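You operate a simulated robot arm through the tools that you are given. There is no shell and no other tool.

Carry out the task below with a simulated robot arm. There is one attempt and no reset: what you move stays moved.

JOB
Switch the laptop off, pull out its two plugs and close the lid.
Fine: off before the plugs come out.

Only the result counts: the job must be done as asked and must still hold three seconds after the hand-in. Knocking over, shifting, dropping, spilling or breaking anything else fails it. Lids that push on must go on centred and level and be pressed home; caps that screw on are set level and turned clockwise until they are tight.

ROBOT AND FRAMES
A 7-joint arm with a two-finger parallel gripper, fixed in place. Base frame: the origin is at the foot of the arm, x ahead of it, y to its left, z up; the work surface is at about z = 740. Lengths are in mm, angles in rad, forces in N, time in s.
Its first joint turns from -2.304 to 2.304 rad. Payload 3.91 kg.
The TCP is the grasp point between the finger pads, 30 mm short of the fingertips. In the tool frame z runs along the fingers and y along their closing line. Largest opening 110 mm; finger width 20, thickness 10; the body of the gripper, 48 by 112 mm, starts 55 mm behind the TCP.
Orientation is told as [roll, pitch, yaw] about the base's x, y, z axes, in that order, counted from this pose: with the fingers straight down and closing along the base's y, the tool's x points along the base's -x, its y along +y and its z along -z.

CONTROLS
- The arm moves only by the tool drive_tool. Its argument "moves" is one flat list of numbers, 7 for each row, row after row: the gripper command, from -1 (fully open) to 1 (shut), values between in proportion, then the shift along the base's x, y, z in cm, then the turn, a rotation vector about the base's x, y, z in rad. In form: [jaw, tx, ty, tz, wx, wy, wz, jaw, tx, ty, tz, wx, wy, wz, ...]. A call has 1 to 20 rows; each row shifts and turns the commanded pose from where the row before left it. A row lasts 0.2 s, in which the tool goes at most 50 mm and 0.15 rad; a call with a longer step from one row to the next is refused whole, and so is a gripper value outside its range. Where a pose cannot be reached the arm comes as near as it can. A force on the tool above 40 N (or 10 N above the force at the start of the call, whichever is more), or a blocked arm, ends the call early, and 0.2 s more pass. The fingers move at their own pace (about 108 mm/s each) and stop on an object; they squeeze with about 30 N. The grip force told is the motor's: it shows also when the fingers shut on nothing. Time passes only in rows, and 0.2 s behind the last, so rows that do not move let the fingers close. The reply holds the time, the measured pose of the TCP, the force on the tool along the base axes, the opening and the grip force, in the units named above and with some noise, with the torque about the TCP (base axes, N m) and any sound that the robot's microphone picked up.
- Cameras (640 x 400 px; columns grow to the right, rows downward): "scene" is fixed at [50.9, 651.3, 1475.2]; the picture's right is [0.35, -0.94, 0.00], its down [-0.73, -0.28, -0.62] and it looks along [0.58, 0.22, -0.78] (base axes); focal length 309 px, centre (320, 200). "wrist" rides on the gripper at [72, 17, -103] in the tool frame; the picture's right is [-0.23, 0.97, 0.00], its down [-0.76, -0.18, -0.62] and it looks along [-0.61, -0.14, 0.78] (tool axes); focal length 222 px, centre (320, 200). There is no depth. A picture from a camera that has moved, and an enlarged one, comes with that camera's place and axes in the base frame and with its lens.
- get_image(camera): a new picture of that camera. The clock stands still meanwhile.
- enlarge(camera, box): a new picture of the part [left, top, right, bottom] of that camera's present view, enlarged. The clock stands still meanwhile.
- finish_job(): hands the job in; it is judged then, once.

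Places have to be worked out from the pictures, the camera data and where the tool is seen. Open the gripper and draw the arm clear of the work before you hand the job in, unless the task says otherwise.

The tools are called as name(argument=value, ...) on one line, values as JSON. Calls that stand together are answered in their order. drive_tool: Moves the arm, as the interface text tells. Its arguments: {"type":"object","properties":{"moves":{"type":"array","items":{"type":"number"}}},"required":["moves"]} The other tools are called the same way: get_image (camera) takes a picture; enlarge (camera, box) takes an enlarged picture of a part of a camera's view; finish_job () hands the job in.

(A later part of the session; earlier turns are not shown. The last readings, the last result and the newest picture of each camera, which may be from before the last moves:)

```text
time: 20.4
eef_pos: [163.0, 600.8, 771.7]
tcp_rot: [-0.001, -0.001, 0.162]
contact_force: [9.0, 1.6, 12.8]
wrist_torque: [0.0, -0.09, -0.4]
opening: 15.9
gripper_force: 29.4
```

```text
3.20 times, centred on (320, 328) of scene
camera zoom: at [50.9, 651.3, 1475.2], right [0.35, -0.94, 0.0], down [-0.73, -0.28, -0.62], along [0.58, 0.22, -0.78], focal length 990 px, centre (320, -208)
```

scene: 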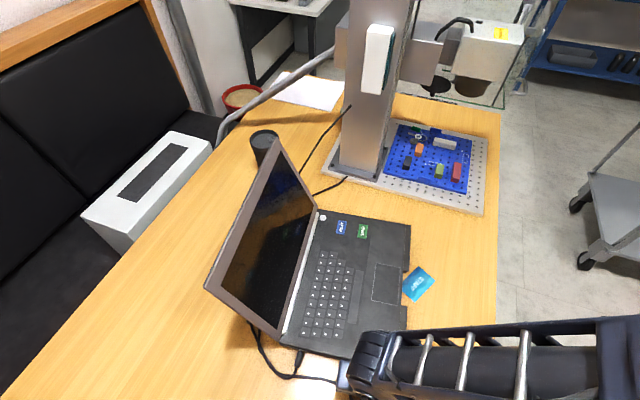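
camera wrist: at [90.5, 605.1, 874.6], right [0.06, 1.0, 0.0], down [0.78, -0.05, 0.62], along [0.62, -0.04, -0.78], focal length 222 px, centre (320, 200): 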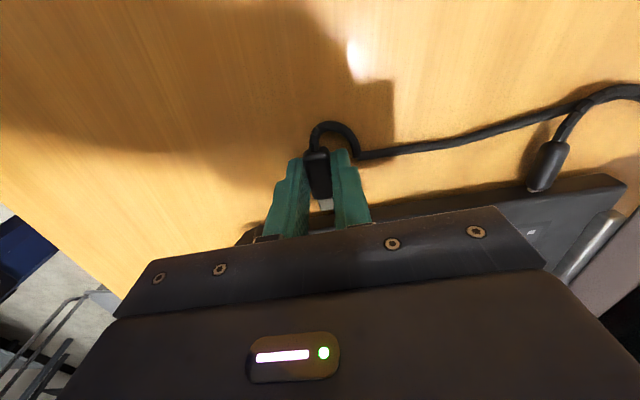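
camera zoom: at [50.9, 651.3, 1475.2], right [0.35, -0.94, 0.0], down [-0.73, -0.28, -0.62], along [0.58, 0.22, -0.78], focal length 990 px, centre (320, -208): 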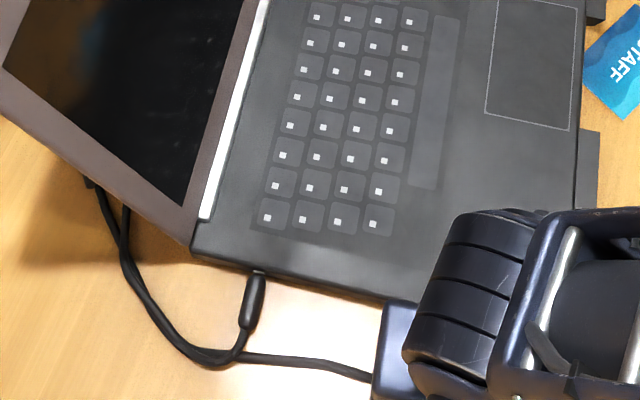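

The laptop was dragged about 45 mm with the plug, while the plug's position relative to it didn't change. So the plug slides about 25 mm out and then hits a hard stop, which means it is fully pulled at that limit. I'll check the surroundings, including the staff card, before moving the laptop back.

enlarge(camera="scene", box=[340, 200, 460, 310])

enlarge(camera="wrist", box=[280, 140, 360, 220])

enlarge(camera="scene", box=[200, 120, 360, 240])

```text
3.64 times, centred on (400, 255) of scene
camera zoom: at [50.9, 651.3, 1475.2], right [0.35, -0.94, 0.0], down [-0.73, -0.28, -0.62], along [0.58, 0.22, -0.78], focal length 1125 px, centre (29, 0)
```

zoom: 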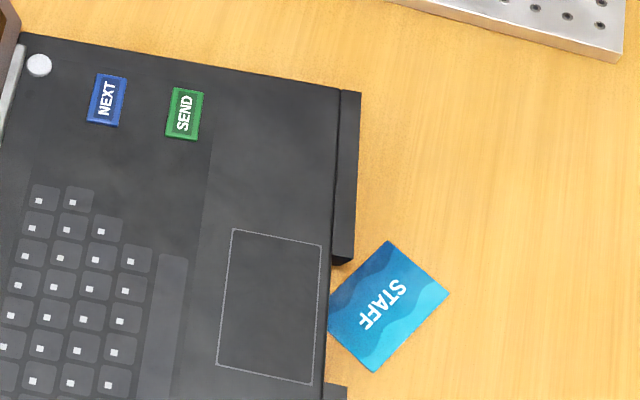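

```text
5.00 times, centred on (320, 180) of wrist
camera zoom: at [90.5, 605.1, 874.6], right [0.06, 1.0, 0.0], down [0.78, -0.05, 0.62], along [0.62, -0.04, -0.78], focal length 1111 px, centre (320, 300)
```

zoom: 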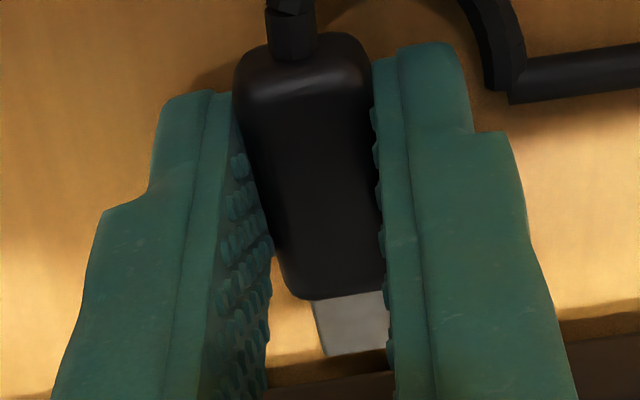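

```text
3.33 times, centred on (280, 180) of scene
camera zoom: at [50.9, 651.3, 1475.2], right [0.35, -0.94, 0.0], down [-0.73, -0.28, -0.62], along [0.58, 0.22, -0.78], focal length 1031 px, centre (453, 267)
```

zoom: 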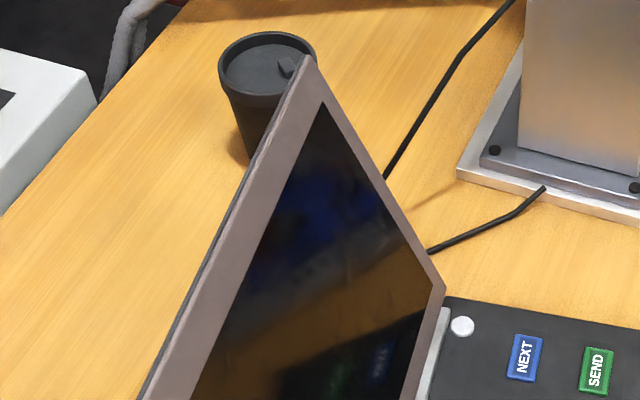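

The card's corners come out within about 5 mm of where they started, so it hasn't been pushed. I'll test the coupling with a small 3 mm lift of the gripped plug and read the forces.

drive_tool(moves=[1, 0, 0, 0.15, 0, 0, 0, 1, 0, 0, 0.15, 0, 0, 0, 1, 0, 0, 0, 0, 0, 0])

enlarge(camera="wrist", box=[280, 140, 360, 220])

```text
time: 21.2
eef_pos: [163.5, 601.3, 773.6]
tcp_rot: [-0.001, -0.001, 0.166]
contact_force: [1.6, -0.6, 0.2]
wrist_torque: [-0.13, 0.22, -0.53]
opening: 15.7
gripper_force: 30.3
```

```text
5.00 times, centred on (320, 180) of wrist
camera zoom: at [90.2, 605.7, 876.5], right [0.06, 1.0, 0.0], down [0.78, -0.05, 0.62], along [0.62, -0.04, -0.78], focal length 1111 px, centre (320, 300)
```

zoom: 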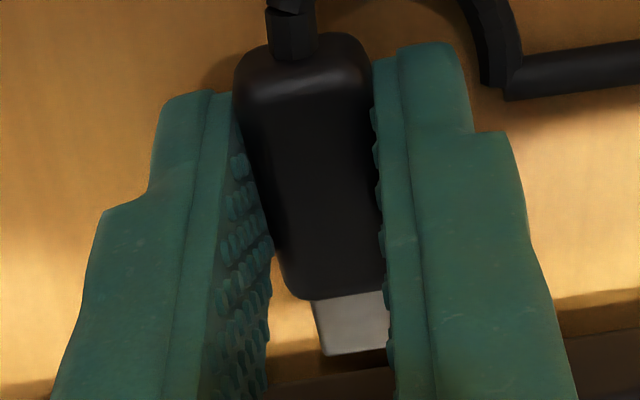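

The plug lifts freely with little force. I'll lower it back and open slightly, to see whether it stays put, springs back or settles on the table.

drive_tool(moves=[1, 0, 0, -0.2, 0, 0, 0, 0.5, 0, 0, 0, 0, 0, 0, 0.4, 0, 0, 0, 0, 0, 0, 0.27, 0, 0, 0, 0, 0, 0])

get_image(camera="wrist")

enlarge(camera="wrist", box=[280, 140, 360, 220])

enlarge(camera="scene", box=[220, 265, 420, 390])

```text
time: 22.2
eef_pos: [164.2, 599.9, 772.3]
tcp_rot: [-0.003, 0.0, 0.165]
contact_force: [0.6, -30.7, 15.9]
wrist_torque: [-0.51, 0.07, 0.13]
opening: 25.1
gripper_force: 0.1
```

```text
taken
camera wrist: at [91.0, 605.1, 875.3], right [0.06, 1.0, 0.0], down [0.78, -0.05, 0.62], along [0.62, -0.04, -0.78], focal length 222 px, centre (320, 200)
```

wrist: 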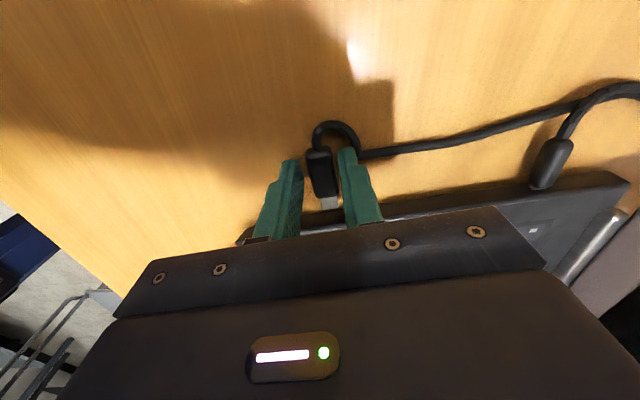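

```text
5.00 times, centred on (320, 180) of wrist
camera zoom: at [91.0, 605.1, 875.3], right [0.06, 1.0, 0.0], down [0.78, -0.05, 0.62], along [0.62, -0.04, -0.78], focal length 1111 px, centre (320, 300)
```

zoom: 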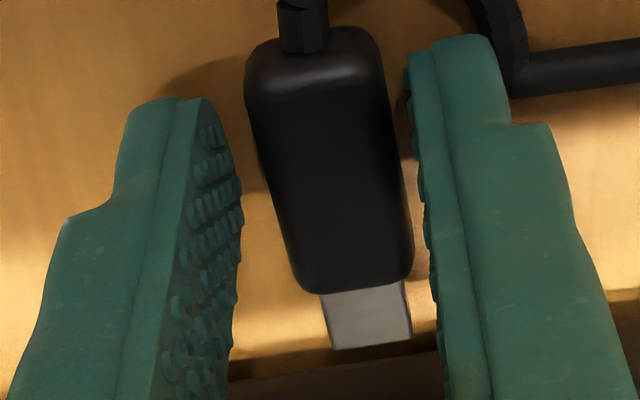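

```text
3.20 times, centred on (320, 328) of scene
camera zoom: at [50.9, 651.3, 1475.2], right [0.35, -0.94, 0.0], down [-0.73, -0.28, -0.62], along [0.58, 0.22, -0.78], focal length 990 px, centre (320, -208)
```

zoom: 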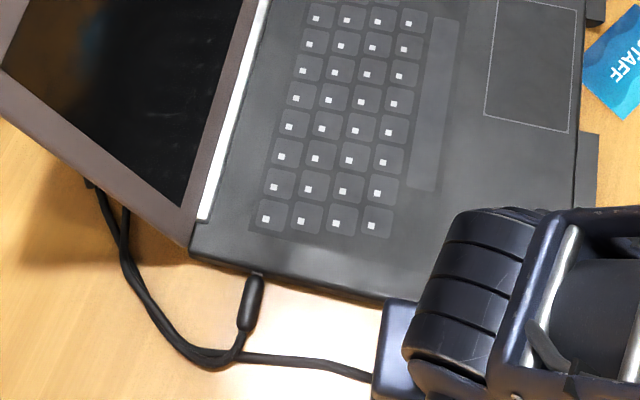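

Opening was stopped at 25 mm with about 30 N sideways, because the +y finger is pressing on the tight cable bend. I'll narrow the jaws a little to unload that and lift straight up off the plug.

drive_tool(moves=[0.6, 0, 0, 0, 0, 0, 0, 0.6, 0, -0.05, 0, 0, 0, 0])

enlarge(camera="wrist", box=[280, 140, 360, 220])

```text
time: 22.8
eef_pos: [162.8, 602.5, 772.7]
tcp_rot: [0.002, 0.001, 0.164]
contact_force: [-1.9, -3.3, -2.6]
wrist_torque: [-0.08, 0.01, 0.06]
opening: 20.9
gripper_force: 0.2
```

```text
5.00 times, centred on (320, 180) of wrist
camera zoom: at [90.9, 606.6, 875.4], right [0.06, 1.0, 0.0], down [0.78, -0.05, 0.62], along [0.62, -0.04, -0.78], focal length 1111 px, centre (320, 300)
```

zoom: 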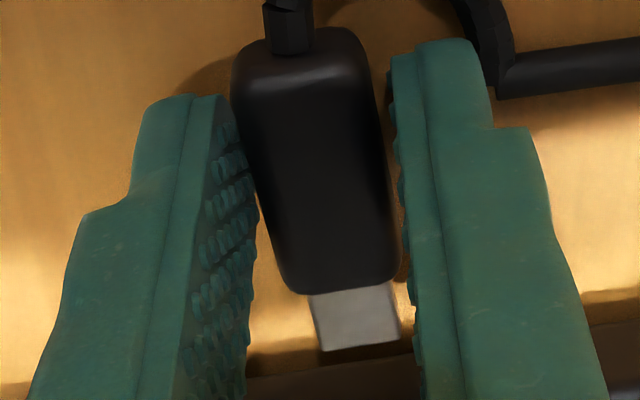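

The force is relieved and both fingers are clear of the plug. I'll lift straight up.

drive_tool(moves=[0.6, 0, 0, 0.5, 0, 0, 0, 0.6, 0, 0, 1.0, 0, 0, 0, 0.6, 0, 0, 2.0, 0, 0, 0, 0.6, 0, 0, 3.0, 0, 0, 0])

get_image(camera="wrist")

get_image(camera="scene")

enlarge(camera="wrist", box=[260, 60, 580, 200])

```text
time: 23.8
eef_pos: [165.9, 601.2, 836.6]
tcp_rot: [-0.003, 0.001, 0.163]
contact_force: [-0.8, -0.2, 0.5]
wrist_torque: [0.01, 0.01, 0.0]
opening: 21.9
gripper_force: 0.1
```

```text
taken
camera wrist: at [91.9, 605.9, 940.6], right [0.06, 1.0, 0.0], down [0.78, -0.05, 0.62], along [0.62, -0.04, -0.78], focal length 222 px, centre (320, 200)
```

wrist: 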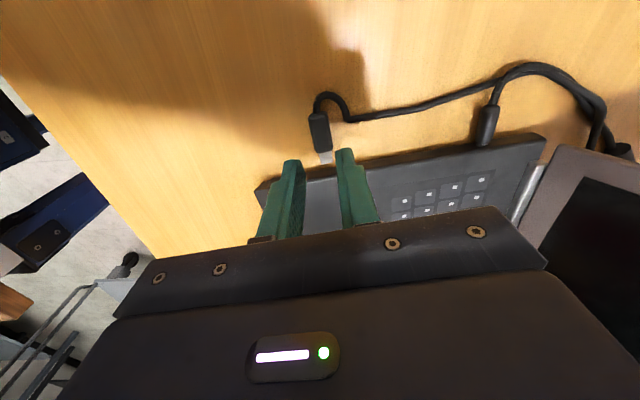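

```text
taken
```

scene: 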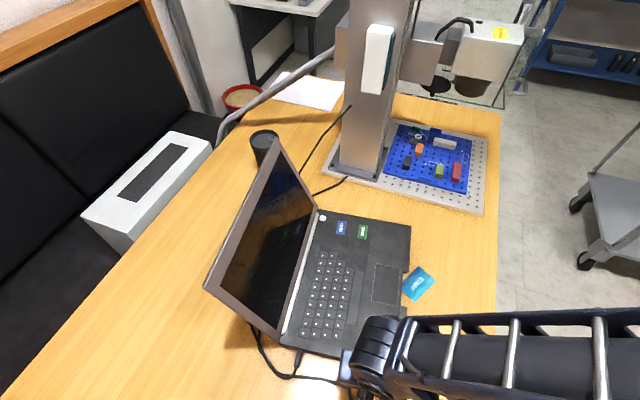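

```text
2.00 times, centred on (420, 130) of wrist
camera zoom: at [91.9, 605.9, 940.6], right [0.06, 1.0, 0.0], down [0.78, -0.05, 0.62], along [0.62, -0.04, -0.78], focal length 444 px, centre (120, 340)
```

zoom: 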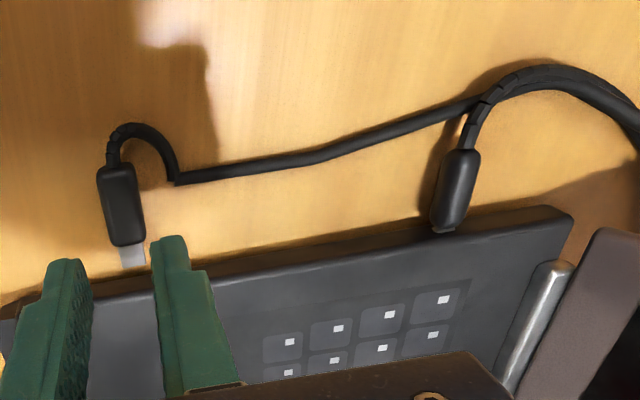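

Plug 2 is out and lying free. Its cable runs tight to just behind the rear plug and hooks around that cable, which explains how the laptop got dragged. The rear plug is now at about (170, 745) with a slightly smaller yaw, so I'll hover above it next.

drive_tool(moves=[0.42, 0.1, 2.8, 0, 0, 0, -0.02, 0.42, 0.1, 2.8, 0, 0, 0, -0.02, 0.42, 0.1, 2.8, 0, 0, 0, -0.02, 0.42, 0.1, 2.8, 0, 0, 0, 0, 0.42, 0.2, 2.8, 0, 0, 0, 0, 0.42, 0, 0, 0, 0, 0, 0])

get_image(camera="wrist")

enlarge(camera="wrist", box=[220, 60, 420, 200])

get_image(camera="scene")

```text
time: 25.2
eef_pos: [170.9, 742.4, 837.5]
tcp_rot: [-0.001, 0.0, 0.106]
contact_force: [0.1, -0.3, -0.3]
wrist_torque: [0.01, -0.02, 0.04]
opening: 31.9
gripper_force: 0.0
```

```text
taken
camera wrist: at [98.4, 750.3, 941.4], right [0.12, 0.99, 0.0], down [0.78, -0.1, 0.62], along [0.62, -0.08, -0.78], focal length 222 px, centre (320, 200)
```

wrist: 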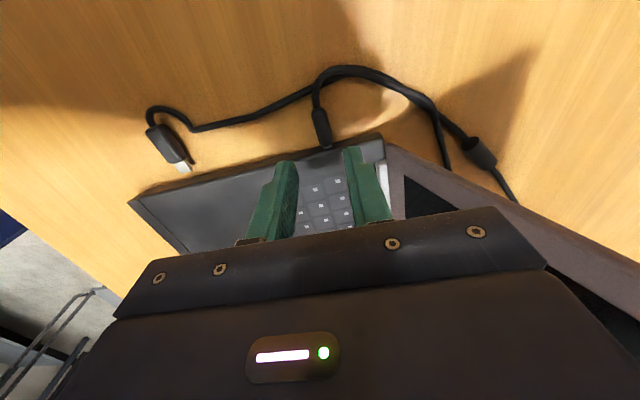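

```text
2.86 times, centred on (320, 130) of wrist
camera zoom: at [98.4, 750.3, 941.4], right [0.12, 0.99, 0.0], down [0.78, -0.1, 0.62], along [0.62, -0.08, -0.78], focal length 635 px, centre (320, 400)
```

zoom: 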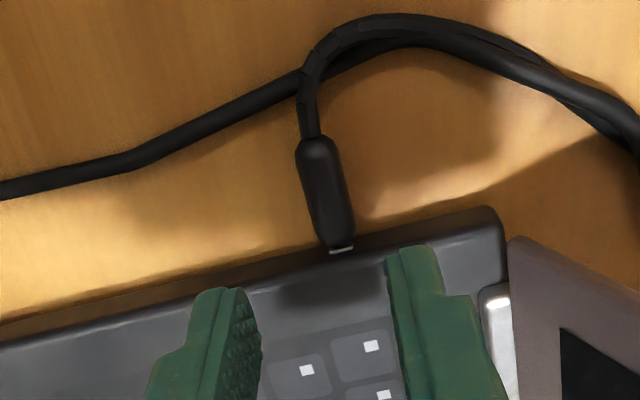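

```text
taken
```

scene: 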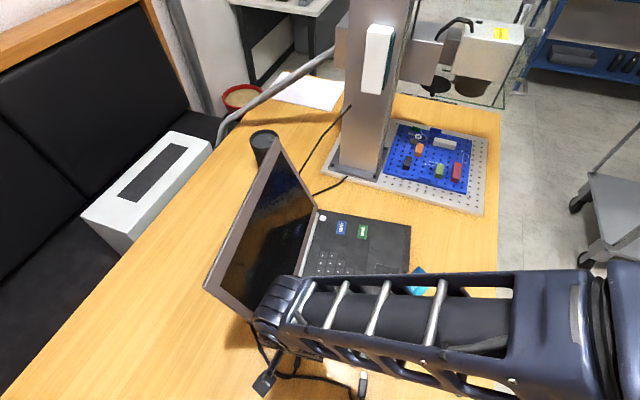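

The rear plug is centred at (171, 745) with yaw 0.10, matching the tool, and the cables are clear of where the fingers will come down. I'll nudge +3 mm in y and descend.

drive_tool(moves=[0.42, 0, 0.35, -1.0, 0, 0, 0, 0.42, 0, 0, -2.0, 0, 0, 0, 0.42, 0, 0, -1.8, 0, 0, 0, 0.42, 0, 0, -1.2, 0, 0, 0, 0.42, 0, 0, -0.5, 0, 0, 0, 0.42, 0, 0, 0, 0, 0, 0])

enlarge(camera="wrist", box=[240, 80, 400, 220])

get_image(camera="scene")

```text
time: 26.6
eef_pos: [170.5, 746.2, 771.8]
tcp_rot: [0.0, 0.0, 0.106]
contact_force: [0.2, 0.5, -0.3]
wrist_torque: [0.01, 0.02, 0.0]
opening: 31.9
gripper_force: 0.1
```

```text
2.86 times, centred on (320, 150) of wrist
camera zoom: at [97.8, 754.9, 875.4], right [0.12, 0.99, 0.0], down [0.78, -0.1, 0.62], along [0.62, -0.08, -0.78], focal length 635 px, centre (320, 343)
```

zoom: 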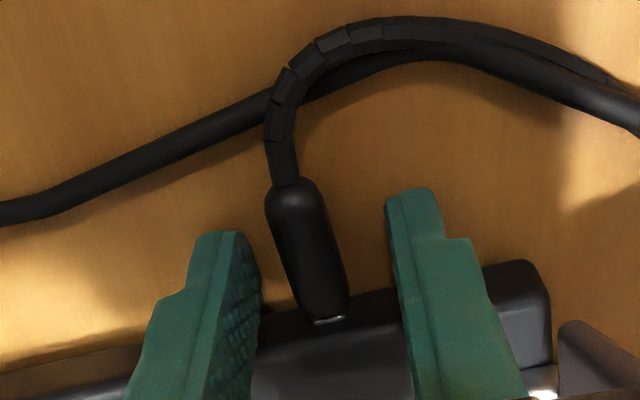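

```text
taken
```

scene: 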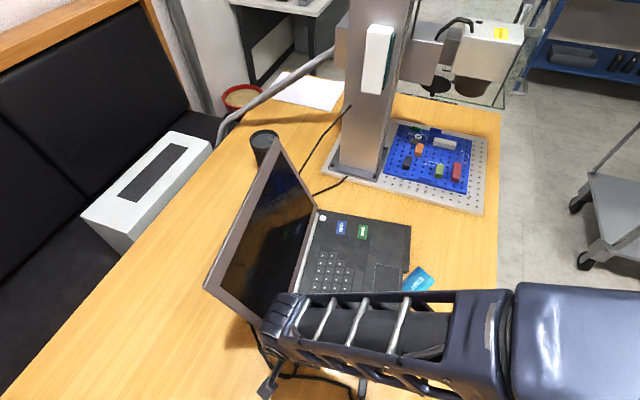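

The plug lies between the fingers with clearance on both sides. I'll close on it.

drive_tool(moves=[0.42, 0, -0.1, 0, 0, 0, 0, 1, 0, 0, 0, 0, 0, 0, 1, 0, 0, 0, 0, 0, 0, 1, 0, 0, 0, 0, 0, 0])

enlarge(camera="wrist", box=[240, 80, 400, 220])

```text
time: 27.6
eef_pos: [170.6, 745.3, 771.8]
tcp_rot: [-0.001, 0.0, 0.104]
contact_force: [0.5, -4.9, 1.2]
wrist_torque: [-0.13, -0.03, 0.57]
opening: 12.0
gripper_force: 30.2
```

```text
2.86 times, centred on (320, 150) of wrist
camera zoom: at [97.9, 753.8, 875.4], right [0.12, 0.99, 0.0], down [0.78, -0.1, 0.62], along [0.62, -0.08, -0.78], focal length 635 px, centre (320, 343)
```

zoom: 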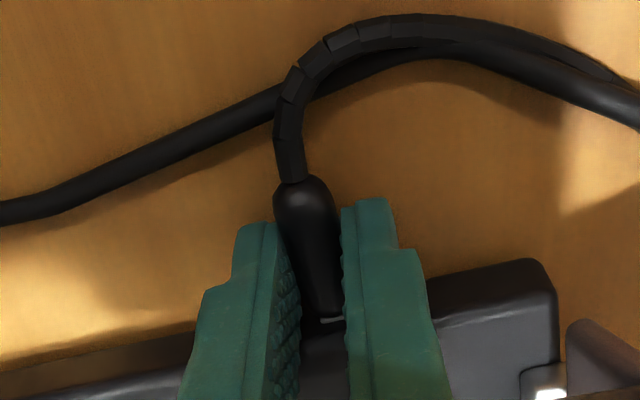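

I have it gripped at 12 mm. I'll pull straight back along the laptop's axis at a brisk pace, with a small correction for the side load.

drive_tool(moves=[1, 0, -0.1, 0, 0, 0, 0.02, 1, -1.2, -0.16, 0, 0, 0, 0, 1, -1.5, -0.2, 0, 0, 0, 0, 1, -0.8, -0.1, 0, 0, 0, 0])

get_image(camera="wrist")

enlarge(camera="wrist", box=[240, 80, 400, 220])

get_image(camera="scene")

```text
time: 28.5
eef_pos: [150.1, 740.6, 772.7]
tcp_rot: [0.0, -0.008, 0.121]
contact_force: [3.0, 4.2, 0.5]
wrist_torque: [0.07, 0.07, 0.46]
opening: 11.9
gripper_force: 30.0
stopped in row 4: the force on the tool passed its limit at 41 N (the readings are from after the stop); the commanded pose is now the measured one
```

```text
taken
camera wrist: at [75.2, 748.0, 875.4], right [0.11, 0.99, 0.0], down [0.77, -0.09, 0.63], along [0.62, -0.07, -0.78], focal length 222 px, centre (320, 200)
```

wrist: 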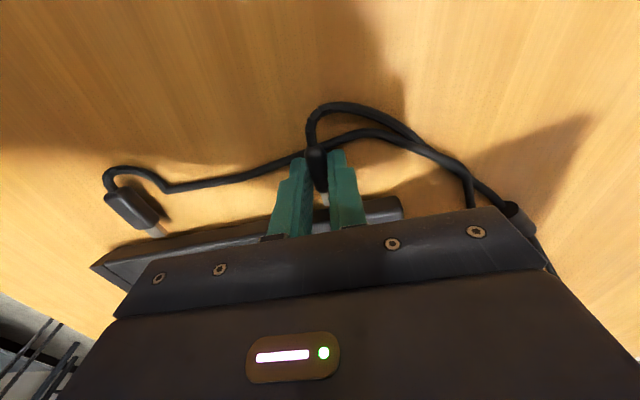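

```text
2.86 times, centred on (320, 150) of wrist
camera zoom: at [75.2, 748.0, 875.4], right [0.11, 0.99, 0.0], down [0.77, -0.09, 0.63], along [0.62, -0.07, -0.78], focal length 635 px, centre (320, 343)
```

zoom: 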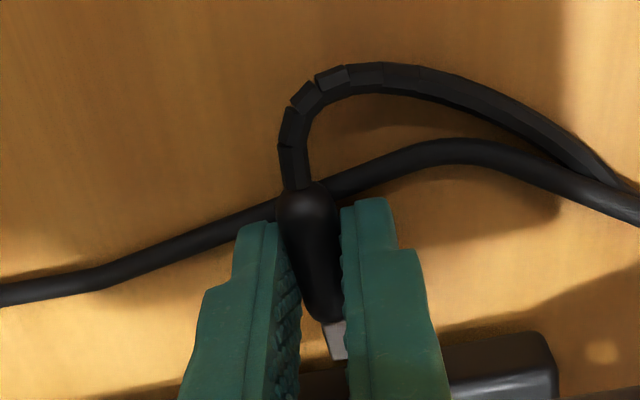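

```text
taken
```

scene: 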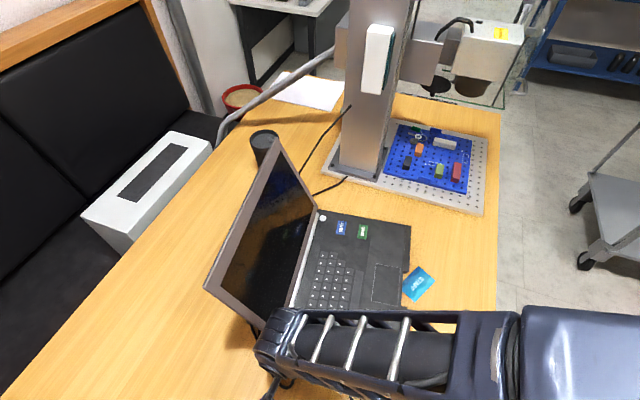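

Plug 1 is out, its metal end is visible, and the laptop didn't move this time. I'll ease it a little farther away from the socket.

drive_tool(moves=[1, -0.5, -0.06, 0, 0, 0, 0, 1, -0.5, -0.06, 0, 0, 0, 0, 1, -0.5, -0.06, 0, 0, 0, 0])

enlarge(camera="wrist", box=[200, 80, 440, 230])

get_image(camera="scene")

```text
time: 29.0
eef_pos: [149.4, 740.5, 773.5]
tcp_rot: [0.002, -0.013, 0.117]
contact_force: [3.8, 6.6, -0.1]
wrist_torque: [0.22, -0.17, 0.55]
opening: 11.9
gripper_force: 29.8
stopped in row 2: the force on the tool passed its limit at 45 N (the readings are from after the stop); the commanded pose is now the measured one
```

```text
2.67 times, centred on (320, 155) of wrist
camera zoom: at [74.5, 747.8, 875.1], right [0.11, 0.99, 0.01], down [0.77, -0.09, 0.63], along [0.63, -0.07, -0.77], focal length 592 px, centre (320, 320)
```

zoom: 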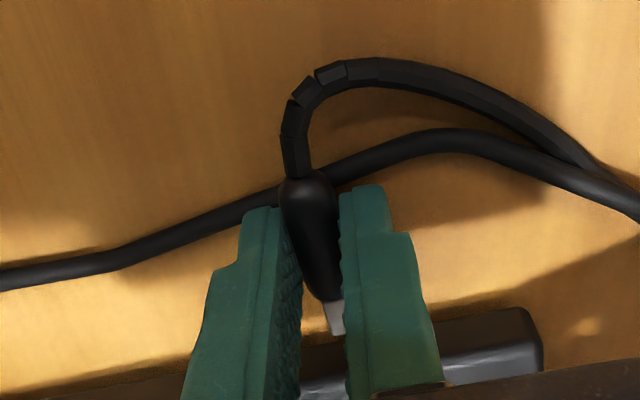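

```text
taken
```

scene: 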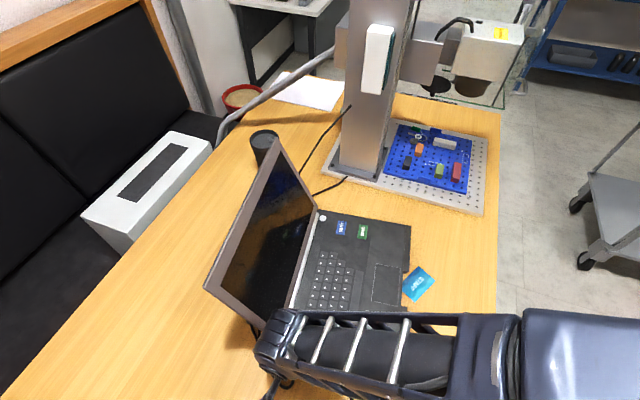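

The cable is now taut against its far anchor, with 45 N and no laptop motion, so I won't pull farther. The connector is clear of the socket, so I'll shift the plug about 12 mm in +y to slacken the cable and misalign it from the socket, then let go.

drive_tool(moves=[1, 0, 0.4, 0, 0, 0, 0, 1, 0, 0.4, 0, 0, 0, 0, 1, -0.1, 0.4, 0, 0, 0, 0])

enlarge(camera="wrist", box=[200, 80, 440, 230])

get_image(camera="scene")

```text
time: 29.8
eef_pos: [147.1, 752.2, 773.6]
tcp_rot: [0.003, -0.012, 0.115]
contact_force: [1.7, -7.1, -0.2]
wrist_torque: [-0.15, -0.03, -0.19]
opening: 11.8
gripper_force: 29.5
```

```text
2.67 times, centred on (320, 155) of wrist
camera zoom: at [73.4, 759.8, 875.1], right [0.11, 0.99, 0.0], down [0.77, -0.09, 0.63], along [0.63, -0.07, -0.78], focal length 592 px, centre (320, 320)
```

zoom: 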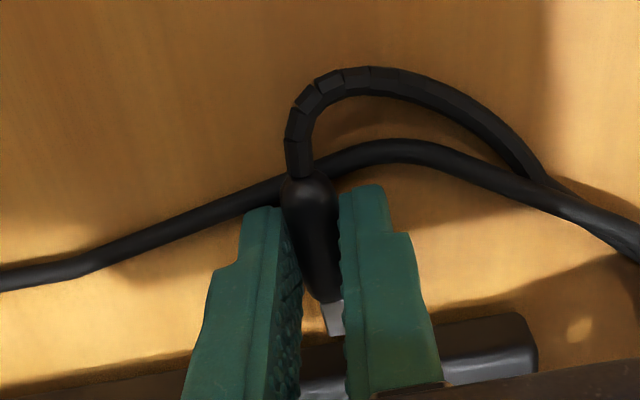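

```text
taken
```

scene: 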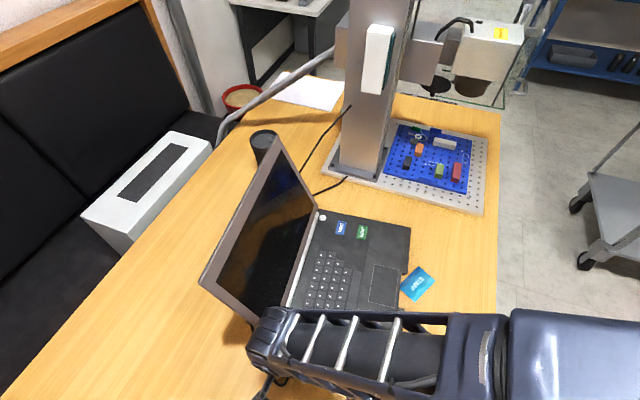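

The laptop shifted slightly in +y with the plug again, so something still links them. I'll test by lifting the gripped plug a few millimetres and reading the force.

drive_tool(moves=[1, 0, 0, 0.3, 0, 0, 0, 1, 0, 0, 0.3, 0, 0, 0, 1, 0, 0, 0.3, 0, 0, 0, 1, 0, 0, 0, 0, 0, 0])

get_image(camera="wrist")

enlarge(camera="wrist", box=[200, 80, 440, 230])

get_image(camera="scene")

```text
time: 30.8
eef_pos: [147.3, 753.2, 781.1]
tcp_rot: [0.002, -0.012, 0.116]
contact_force: [0.1, 0.2, -9.1]
wrist_torque: [-0.01, 0.22, -0.2]
opening: 11.5
gripper_force: 29.5
```

```text
taken
camera wrist: at [73.5, 759.8, 884.3], right [0.11, 0.99, 0.0], down [0.77, -0.09, 0.63], along [0.63, -0.07, -0.77], focal length 222 px, centre (320, 200)
```

wrist: 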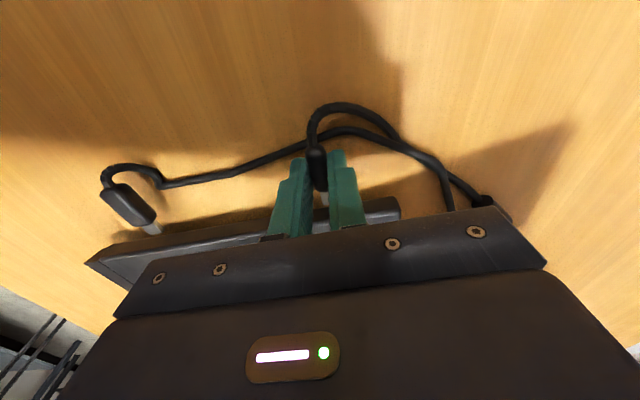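

```text
2.67 times, centred on (320, 155) of wrist
camera zoom: at [73.5, 759.8, 884.3], right [0.11, 0.99, 0.0], down [0.77, -0.09, 0.63], along [0.63, -0.07, -0.77], focal length 592 px, centre (320, 320)
```

zoom: 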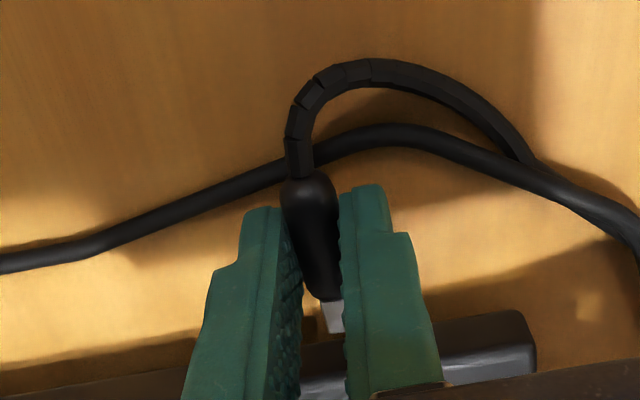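

```text
taken
```

scene: 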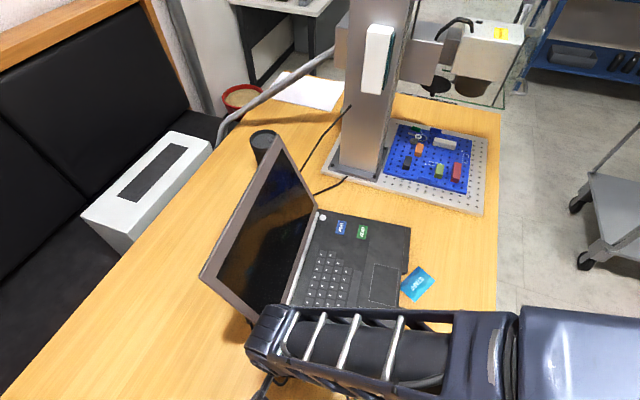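

The lift loads the tool with about 9 N, roughly half the laptop's weight. So each plug runs on a guide tied to the laptop and stops at about 22 mm, and both are now at that stop with the connectors fully out. I'll set it down, undo the small y shift and release.

drive_tool(moves=[1, 0, 0, -0.3, 0, 0, 0, 1, 0, 0, -0.3, 0, 0, 0, 1, 0, 0, -0.25, 0, 0, 0, 1, 0, -0.4, 0, 0, 0, 0, 1, 0, -0.4, 0, 0, 0, 0, 1, 0, -0.4, 0, 0, 0, 0, 1, 0, 0, 0, 0, 0, 0])

enlarge(camera="wrist", box=[200, 80, 440, 230])

get_image(camera="scene")

```text
time: 32.4
eef_pos: [147.8, 741.5, 773.1]
tcp_rot: [0.002, -0.011, 0.116]
contact_force: [11.7, 11.8, -7.0]
wrist_torque: [0.33, -0.44, 0.53]
opening: 11.9
gripper_force: 29.8
```

```text
2.67 times, centred on (320, 155) of wrist
camera zoom: at [74.4, 748.2, 875.9], right [0.11, 0.99, 0.01], down [0.77, -0.09, 0.63], along [0.63, -0.07, -0.77], focal length 592 px, centre (320, 320)
```

zoom: 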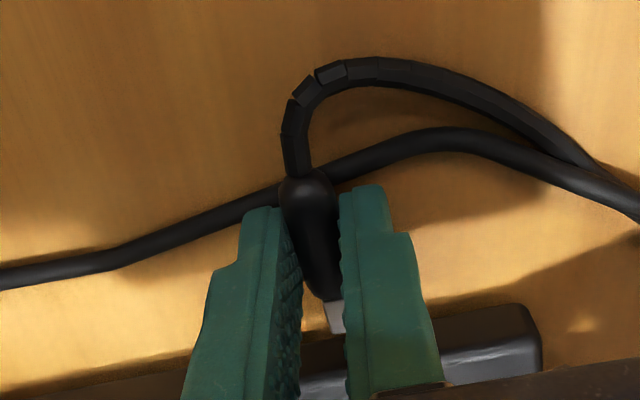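

```text
taken
```

scene: 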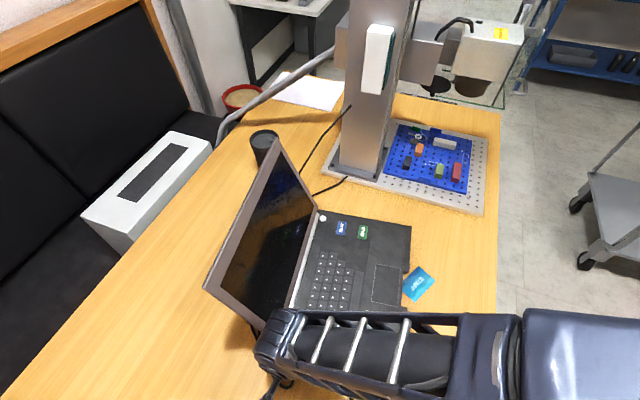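

At this y the cable pulls with about 12 N toward +x, which could slide the plug back in. I'll return to the slack position (+10 mm y), where the force was near zero, and release there.

drive_tool(moves=[1, 0, 0.4, 0, 0, 0, 0, 1, 0, 0.4, 0, 0, 0, 0, 1, 0, 0.3, 0, 0, 0, 0, 1, 0, 0, 0, 0, 0, 0])

```text
time: 33.4
eef_pos: [145.7, 752.0, 772.2]
tcp_rot: [0.003, -0.01, 0.117]
contact_force: [-0.4, -5.1, -3.8]
wrist_torque: [-0.17, 0.1, -0.18]
opening: 11.9
gripper_force: 30.0
```

The x force is now about zero. I'll open just enough to clear the plug and look before lifting.

drive_tool(moves=[0.75, 0, 0, 0, 0, 0, 0, 0.6, 0, 0, 0, 0, 0, 0, 0.6, 0, 0, 0, 0, 0, 0])

enlarge(camera="wrist", box=[200, 80, 440, 230])

```text
time: 34.2
eef_pos: [148.3, 752.1, 774.0]
tcp_rot: [0.003, -0.011, 0.119]
contact_force: [0.7, 0.3, -0.6]
wrist_torque: [0.02, 0.02, -0.01]
opening: 21.9
gripper_force: 0.0
```

```text
2.67 times, centred on (320, 155) of wrist
camera zoom: at [73.4, 758.6, 876.2], right [0.11, 0.99, 0.01], down [0.77, -0.09, 0.63], along [0.63, -0.07, -0.78], focal length 592 px, centre (320, 320)
```

zoom: 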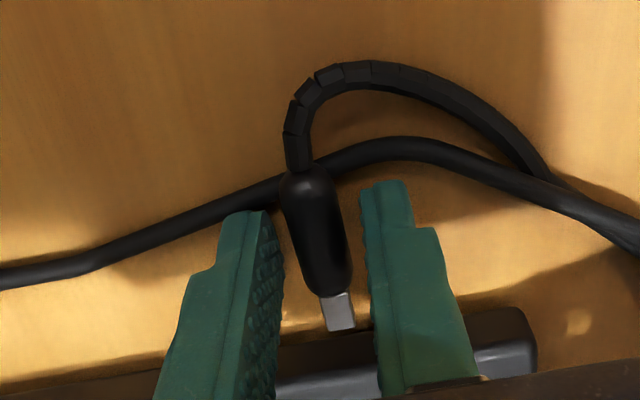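

The plug stays put and its tip is clear of the laptop side. I'll lift straight up and look over the whole side.

drive_tool(moves=[0.6, 0, 0, 0.5, 0, 0, 0, 0.6, 0, 0, 1.5, 0, 0, 0, 0.6, 0, 0, 3.0, 0, 0, 0, 0.6, 0, -1, 4.0, 0, 0, 0, 0.6, 0, -3.5, 3.0, 0, 0, 0, 0.6, 0, -3.0, 2.0, 0, 0, 0])

get_image(camera="wrist")

enlarge(camera="wrist", box=[200, 80, 480, 230])

get_image(camera="scene")

```text
time: 35.6
eef_pos: [147.3, 675.3, 913.2]
tcp_rot: [0.002, -0.012, 0.117]
contact_force: [-0.1, -0.3, -0.3]
wrist_torque: [-0.01, 0.02, -0.02]
opening: 22.2
gripper_force: 0.1
```

```text
taken
camera wrist: at [73.7, 683.1, 1015.4], right [0.11, 0.99, 0.0], down [0.77, -0.09, 0.63], along [0.63, -0.07, -0.77], focal length 222 px, centre (320, 200)
```

wrist: 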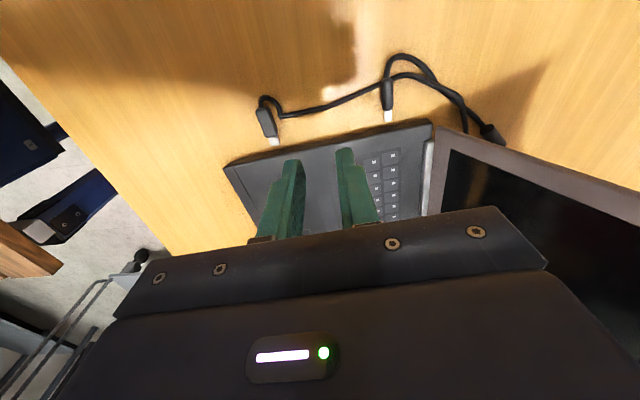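

```text
2.29 times, centred on (340, 155) of wrist
camera zoom: at [73.7, 683.1, 1015.4], right [0.11, 0.99, 0.0], down [0.77, -0.09, 0.63], along [0.63, -0.07, -0.77], focal length 508 px, centre (274, 303)
```

zoom: 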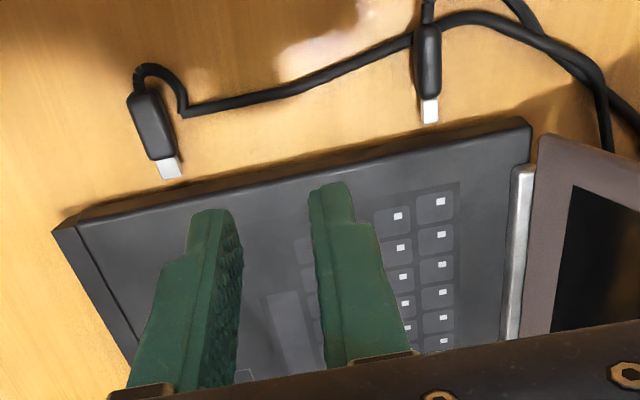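

```text
taken
```

scene: 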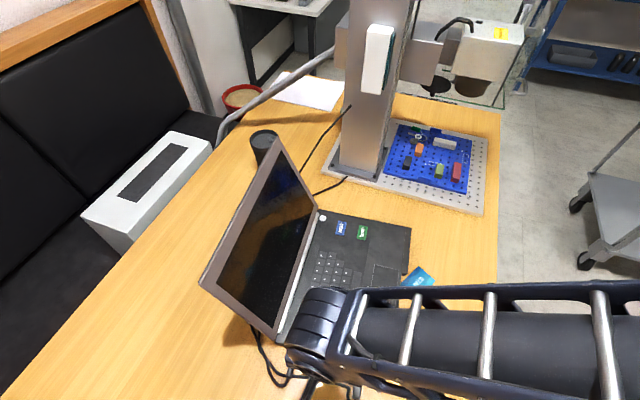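

Both plugs are fully out with their metal ends clear of the laptop side. The pull left the laptop about 45 mm toward -x, so I'll close the fingers, lower them between the cable and the laptop's left side at about (175, 685), and gently push it back.

drive_tool(moves=[1, 0.9, 0.35, -2.4, 0, 0.006, 0.012, 1, 0.9, 0.35, -2.4, 0, 0.006, 0.012, 1, 1.0, 0.3, -2.4, 0, 0, 0.01, 1, 0, 0, 0, 0, 0, 0])

get_image(camera="wrist")

enlarge(camera="wrist", box=[220, 80, 420, 220])

```text
time: 36.6
eef_pos: [177.0, 684.7, 841.6]
tcp_rot: [0.003, 0.002, 0.152]
contact_force: [-0.3, -0.7, 0.3]
wrist_torque: [0.03, 0.0, 0.02]
opening: 0.0
gripper_force: 30.4
```

```text
taken
camera wrist: at [104.2, 690.4, 944.9], right [0.08, 1.0, 0.0], down [0.78, -0.06, 0.62], along [0.62, -0.05, -0.78], focal length 222 px, centre (320, 200)
```

wrist: 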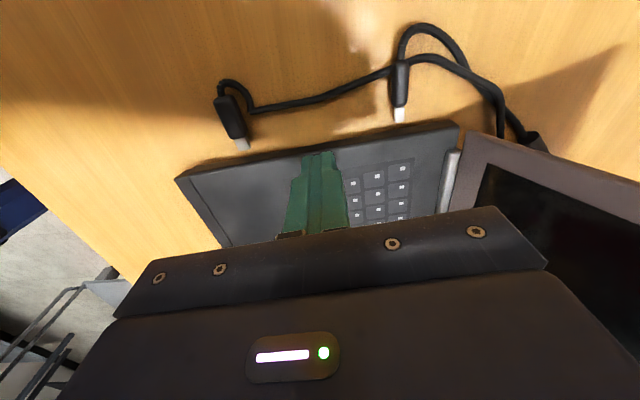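

```text
2.86 times, centred on (320, 150) of wrist
camera zoom: at [104.2, 690.4, 944.9], right [0.08, 1.0, 0.0], down [0.78, -0.06, 0.62], along [0.62, -0.05, -0.78], focal length 635 px, centre (320, 343)
```

zoom: 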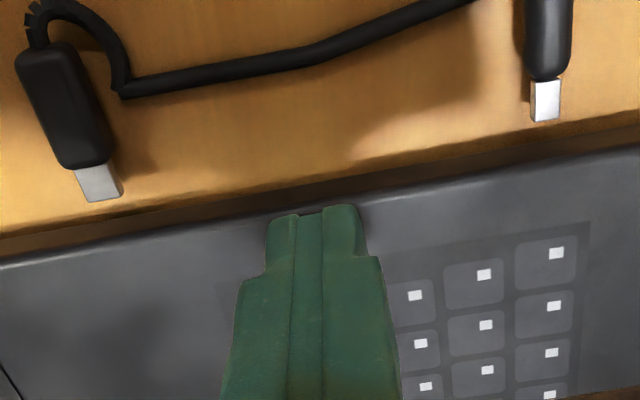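

The laptop side is at x of about 195.5 and the cable at about 155, so the tip (167 to 187) fits between them. I'll descend to push height.

drive_tool(moves=[1, 0, 0, -2.5, 0, 0, 0, 1, 0, 0, -2.5, 0, 0, 0, 1, 0, 0, -1.2, 0, 0, 0, 1, 0, 0, -0.4, 0, 0, 0, 1, 0, 0, 0, 0, 0, 0])

enlarge(camera="wrist", box=[220, 80, 420, 220])

enlarge(camera="scene", box=[340, 200, 460, 310])

```text
time: 37.8
eef_pos: [177.0, 685.9, 776.3]
tcp_rot: [0.002, 0.0, 0.152]
contact_force: [-0.3, 0.4, 0.6]
wrist_torque: [-0.04, 0.05, -0.02]
opening: 0.0
gripper_force: 30.3
```

```text
2.86 times, centred on (320, 150) of wrist
camera zoom: at [103.5, 691.0, 879.1], right [0.08, 1.0, 0.0], down [0.78, -0.06, 0.62], along [0.62, -0.05, -0.78], focal length 635 px, centre (320, 343)
```

zoom: 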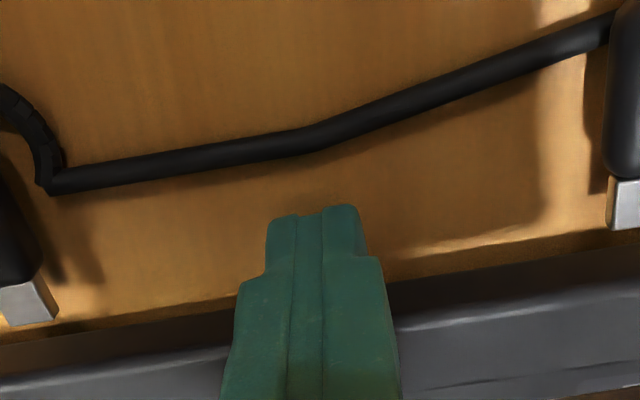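

```text
3.64 times, centred on (400, 255) of scene
camera zoom: at [50.9, 651.3, 1475.2], right [0.35, -0.94, 0.0], down [-0.73, -0.28, -0.62], along [0.58, 0.22, -0.78], focal length 1125 px, centre (29, 0)
```

zoom: 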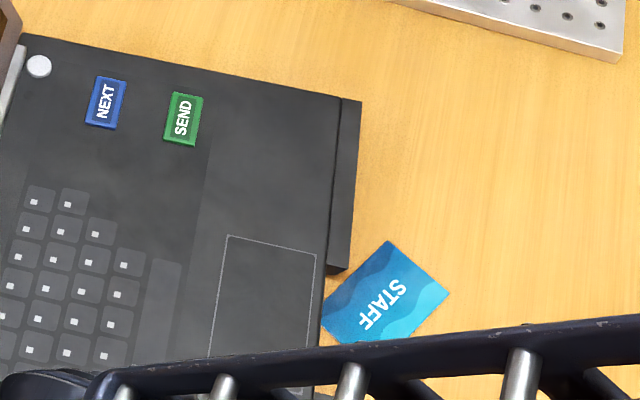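

The card hasn't moved. I'll push along the laptop's axis in small steps and check partway.

drive_tool(moves=[1, 0.5, 0.07, 0, 0, 0, 0, 1, 0.4, 0.06, 0, 0, 0, 0, 1, 0.4, 0.06, 0, 0, 0, 0, 1, 0.4, 0.06, 0, 0, 0, 0, 1, 0.4, 0.06, 0, 0, 0, 0, 1, 0.4, 0.06, 0, 0, 0, 0])

get_image(camera="wrist")

get_image(camera="scene")

enlarge(camera="scene", box=[340, 200, 460, 310])

```text
time: 39.2
eef_pos: [200.8, 689.7, 776.5]
tcp_rot: [0.006, 0.001, 0.149]
contact_force: [-14.6, -2.5, 7.3]
wrist_torque: [-0.07, 0.44, -0.03]
opening: 0.1
gripper_force: 29.8
```

```text
taken
camera wrist: at [127.9, 694.5, 879.0], right [0.08, 1.0, 0.0], down [0.78, -0.06, 0.62], along [0.62, -0.05, -0.78], focal length 222 px, centre (320, 200)
```

wrist: 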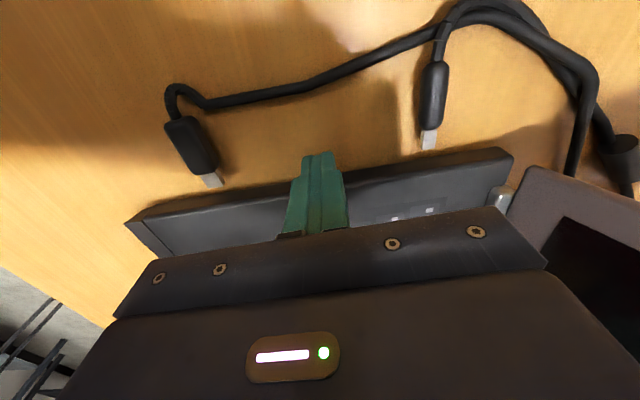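

```text
taken
```

scene: 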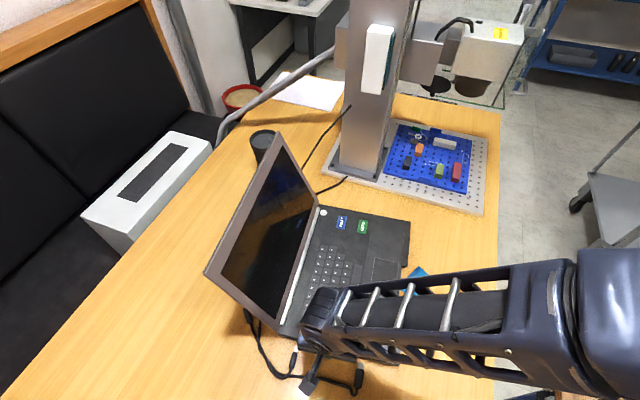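

```text
3.64 times, centred on (400, 255) of scene
camera zoom: at [50.9, 651.3, 1475.2], right [0.35, -0.94, 0.0], down [-0.73, -0.28, -0.62], along [0.58, 0.22, -0.78], focal length 1125 px, centre (29, 0)
```

zoom: 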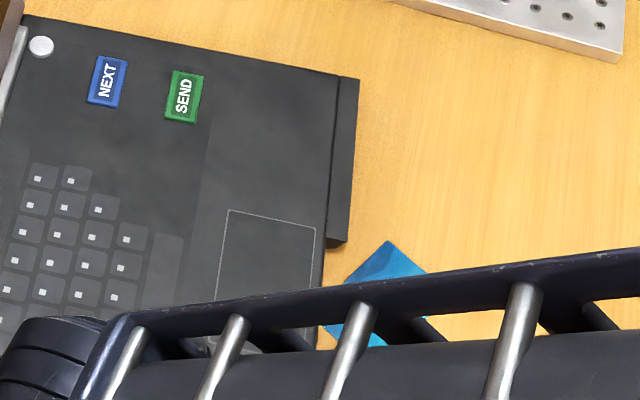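

The push works and the card is untouched. I'll continue about 25 mm more.

drive_tool(moves=[1, 0.4, 0.06, 0, 0, 0, 0, 1, 0.4, 0.06, 0, 0, 0, 0, 1, 0.4, 0.06, 0, 0, 0, 0, 1, 0.4, 0.06, 0, 0, 0, 0, 1, 0.4, 0.06, 0, 0, 0, 0, 1, 0.4, 0.06, 0, 0, 0, 0])

get_image(camera="wrist")

get_image(camera="scene")

enlarge(camera="scene", box=[340, 200, 460, 310])

```text
time: 40.6
eef_pos: [224.5, 692.9, 775.7]
tcp_rot: [0.004, 0.0, 0.15]
contact_force: [-4.4, -3.4, -0.3]
wrist_torque: [-0.07, 0.13, -0.03]
opening: 0.0
gripper_force: 30.1
```

```text
taken
camera wrist: at [152.0, 698.1, 878.9], right [0.08, 1.0, 0.0], down [0.78, -0.06, 0.62], along [0.62, -0.05, -0.78], focal length 222 px, centre (320, 200)
```

wrist: 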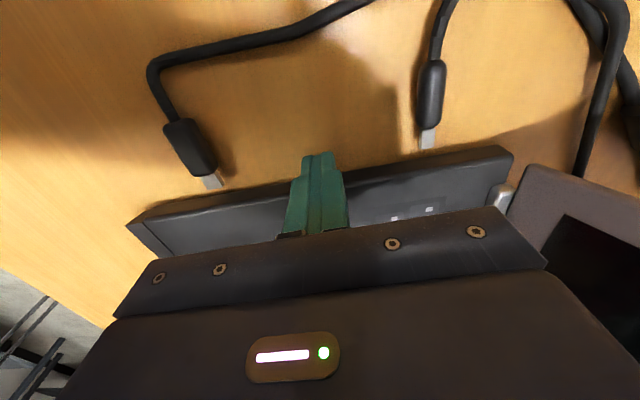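

```text
taken
```

scene: 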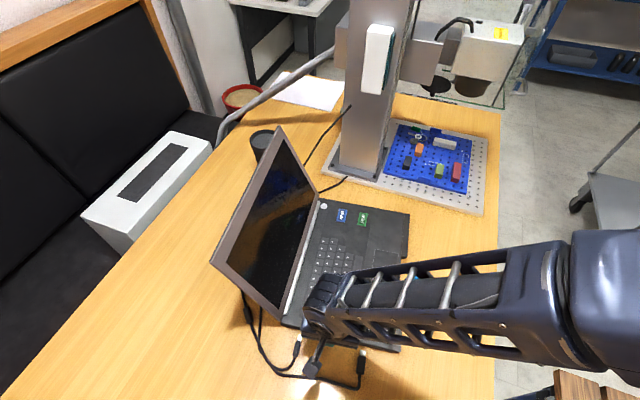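

```text
3.64 times, centred on (400, 255) of scene
camera zoom: at [50.9, 651.3, 1475.2], right [0.35, -0.94, 0.0], down [-0.73, -0.28, -0.62], along [0.58, 0.22, -0.78], focal length 1125 px, centre (29, 0)
```

zoom: 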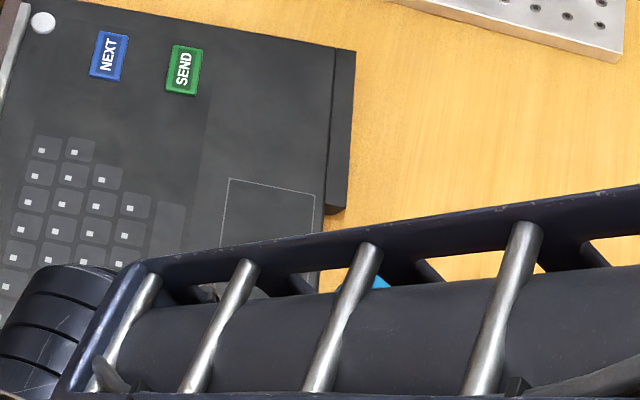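

The laptop is back within about 10 to 15 mm of its original place, and the plugs stayed fully out. I'll back off and rise, then check everything before dealing with the lid.

drive_tool(moves=[1, -0.5, 0, 0, 0, 0, 0, 1, 0, 0, 2.0, 0, 0, 0, 1, 0, 0, 4.0, 0, 0, 0, 1, 0, -1, 4.5, 0, 0, 0, 1, 0, -2, 4.5, 0, 0, 0, 1, 0, -2, 4.5, 0, 0, 0, 1, -1, -2, 4.5, 0, 0, 0, 1, -2, -2, 4.0, 0, 0, 0])

get_image(camera="wrist")

get_image(camera="scene")

enlarge(camera="scene", box=[200, 240, 440, 390])

```text
refused: row 7 steps farther than a row can; nothing moved
```

```text
taken
camera wrist: at [152.0, 698.1, 878.9], right [0.08, 1.0, 0.0], down [0.78, -0.06, 0.62], along [0.62, -0.05, -0.78], focal length 222 px, centre (320, 200)
```

wrist: 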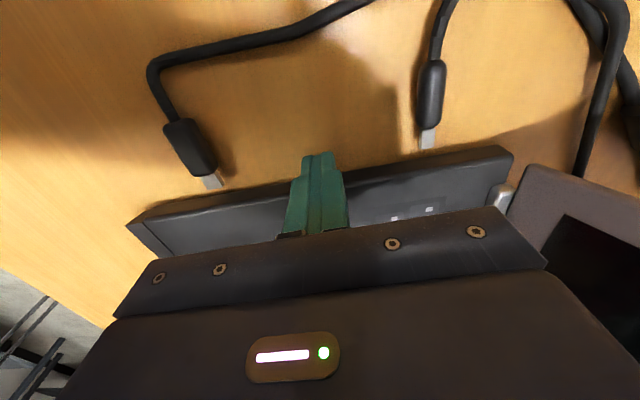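

```text
taken
```

scene: 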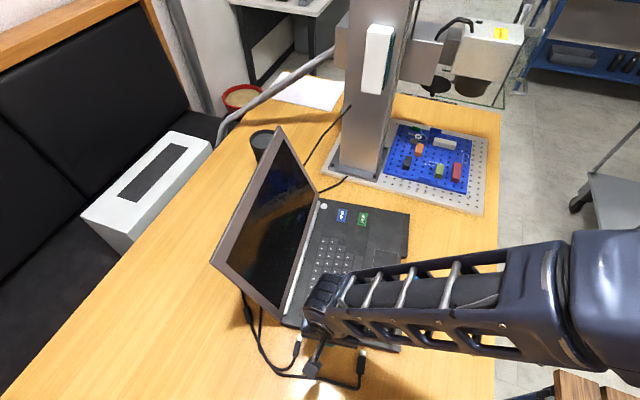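

```text
2.67 times, centred on (320, 315) of scene
camera zoom: at [50.9, 651.3, 1475.2], right [0.35, -0.94, 0.0], down [-0.73, -0.28, -0.62], along [0.58, 0.22, -0.78], focal length 825 px, centre (320, -107)
```

zoom: 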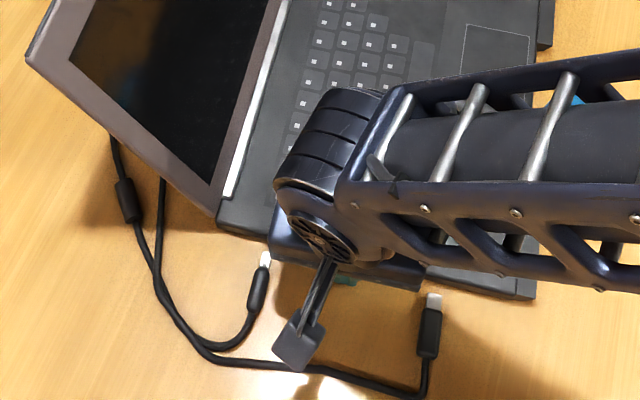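

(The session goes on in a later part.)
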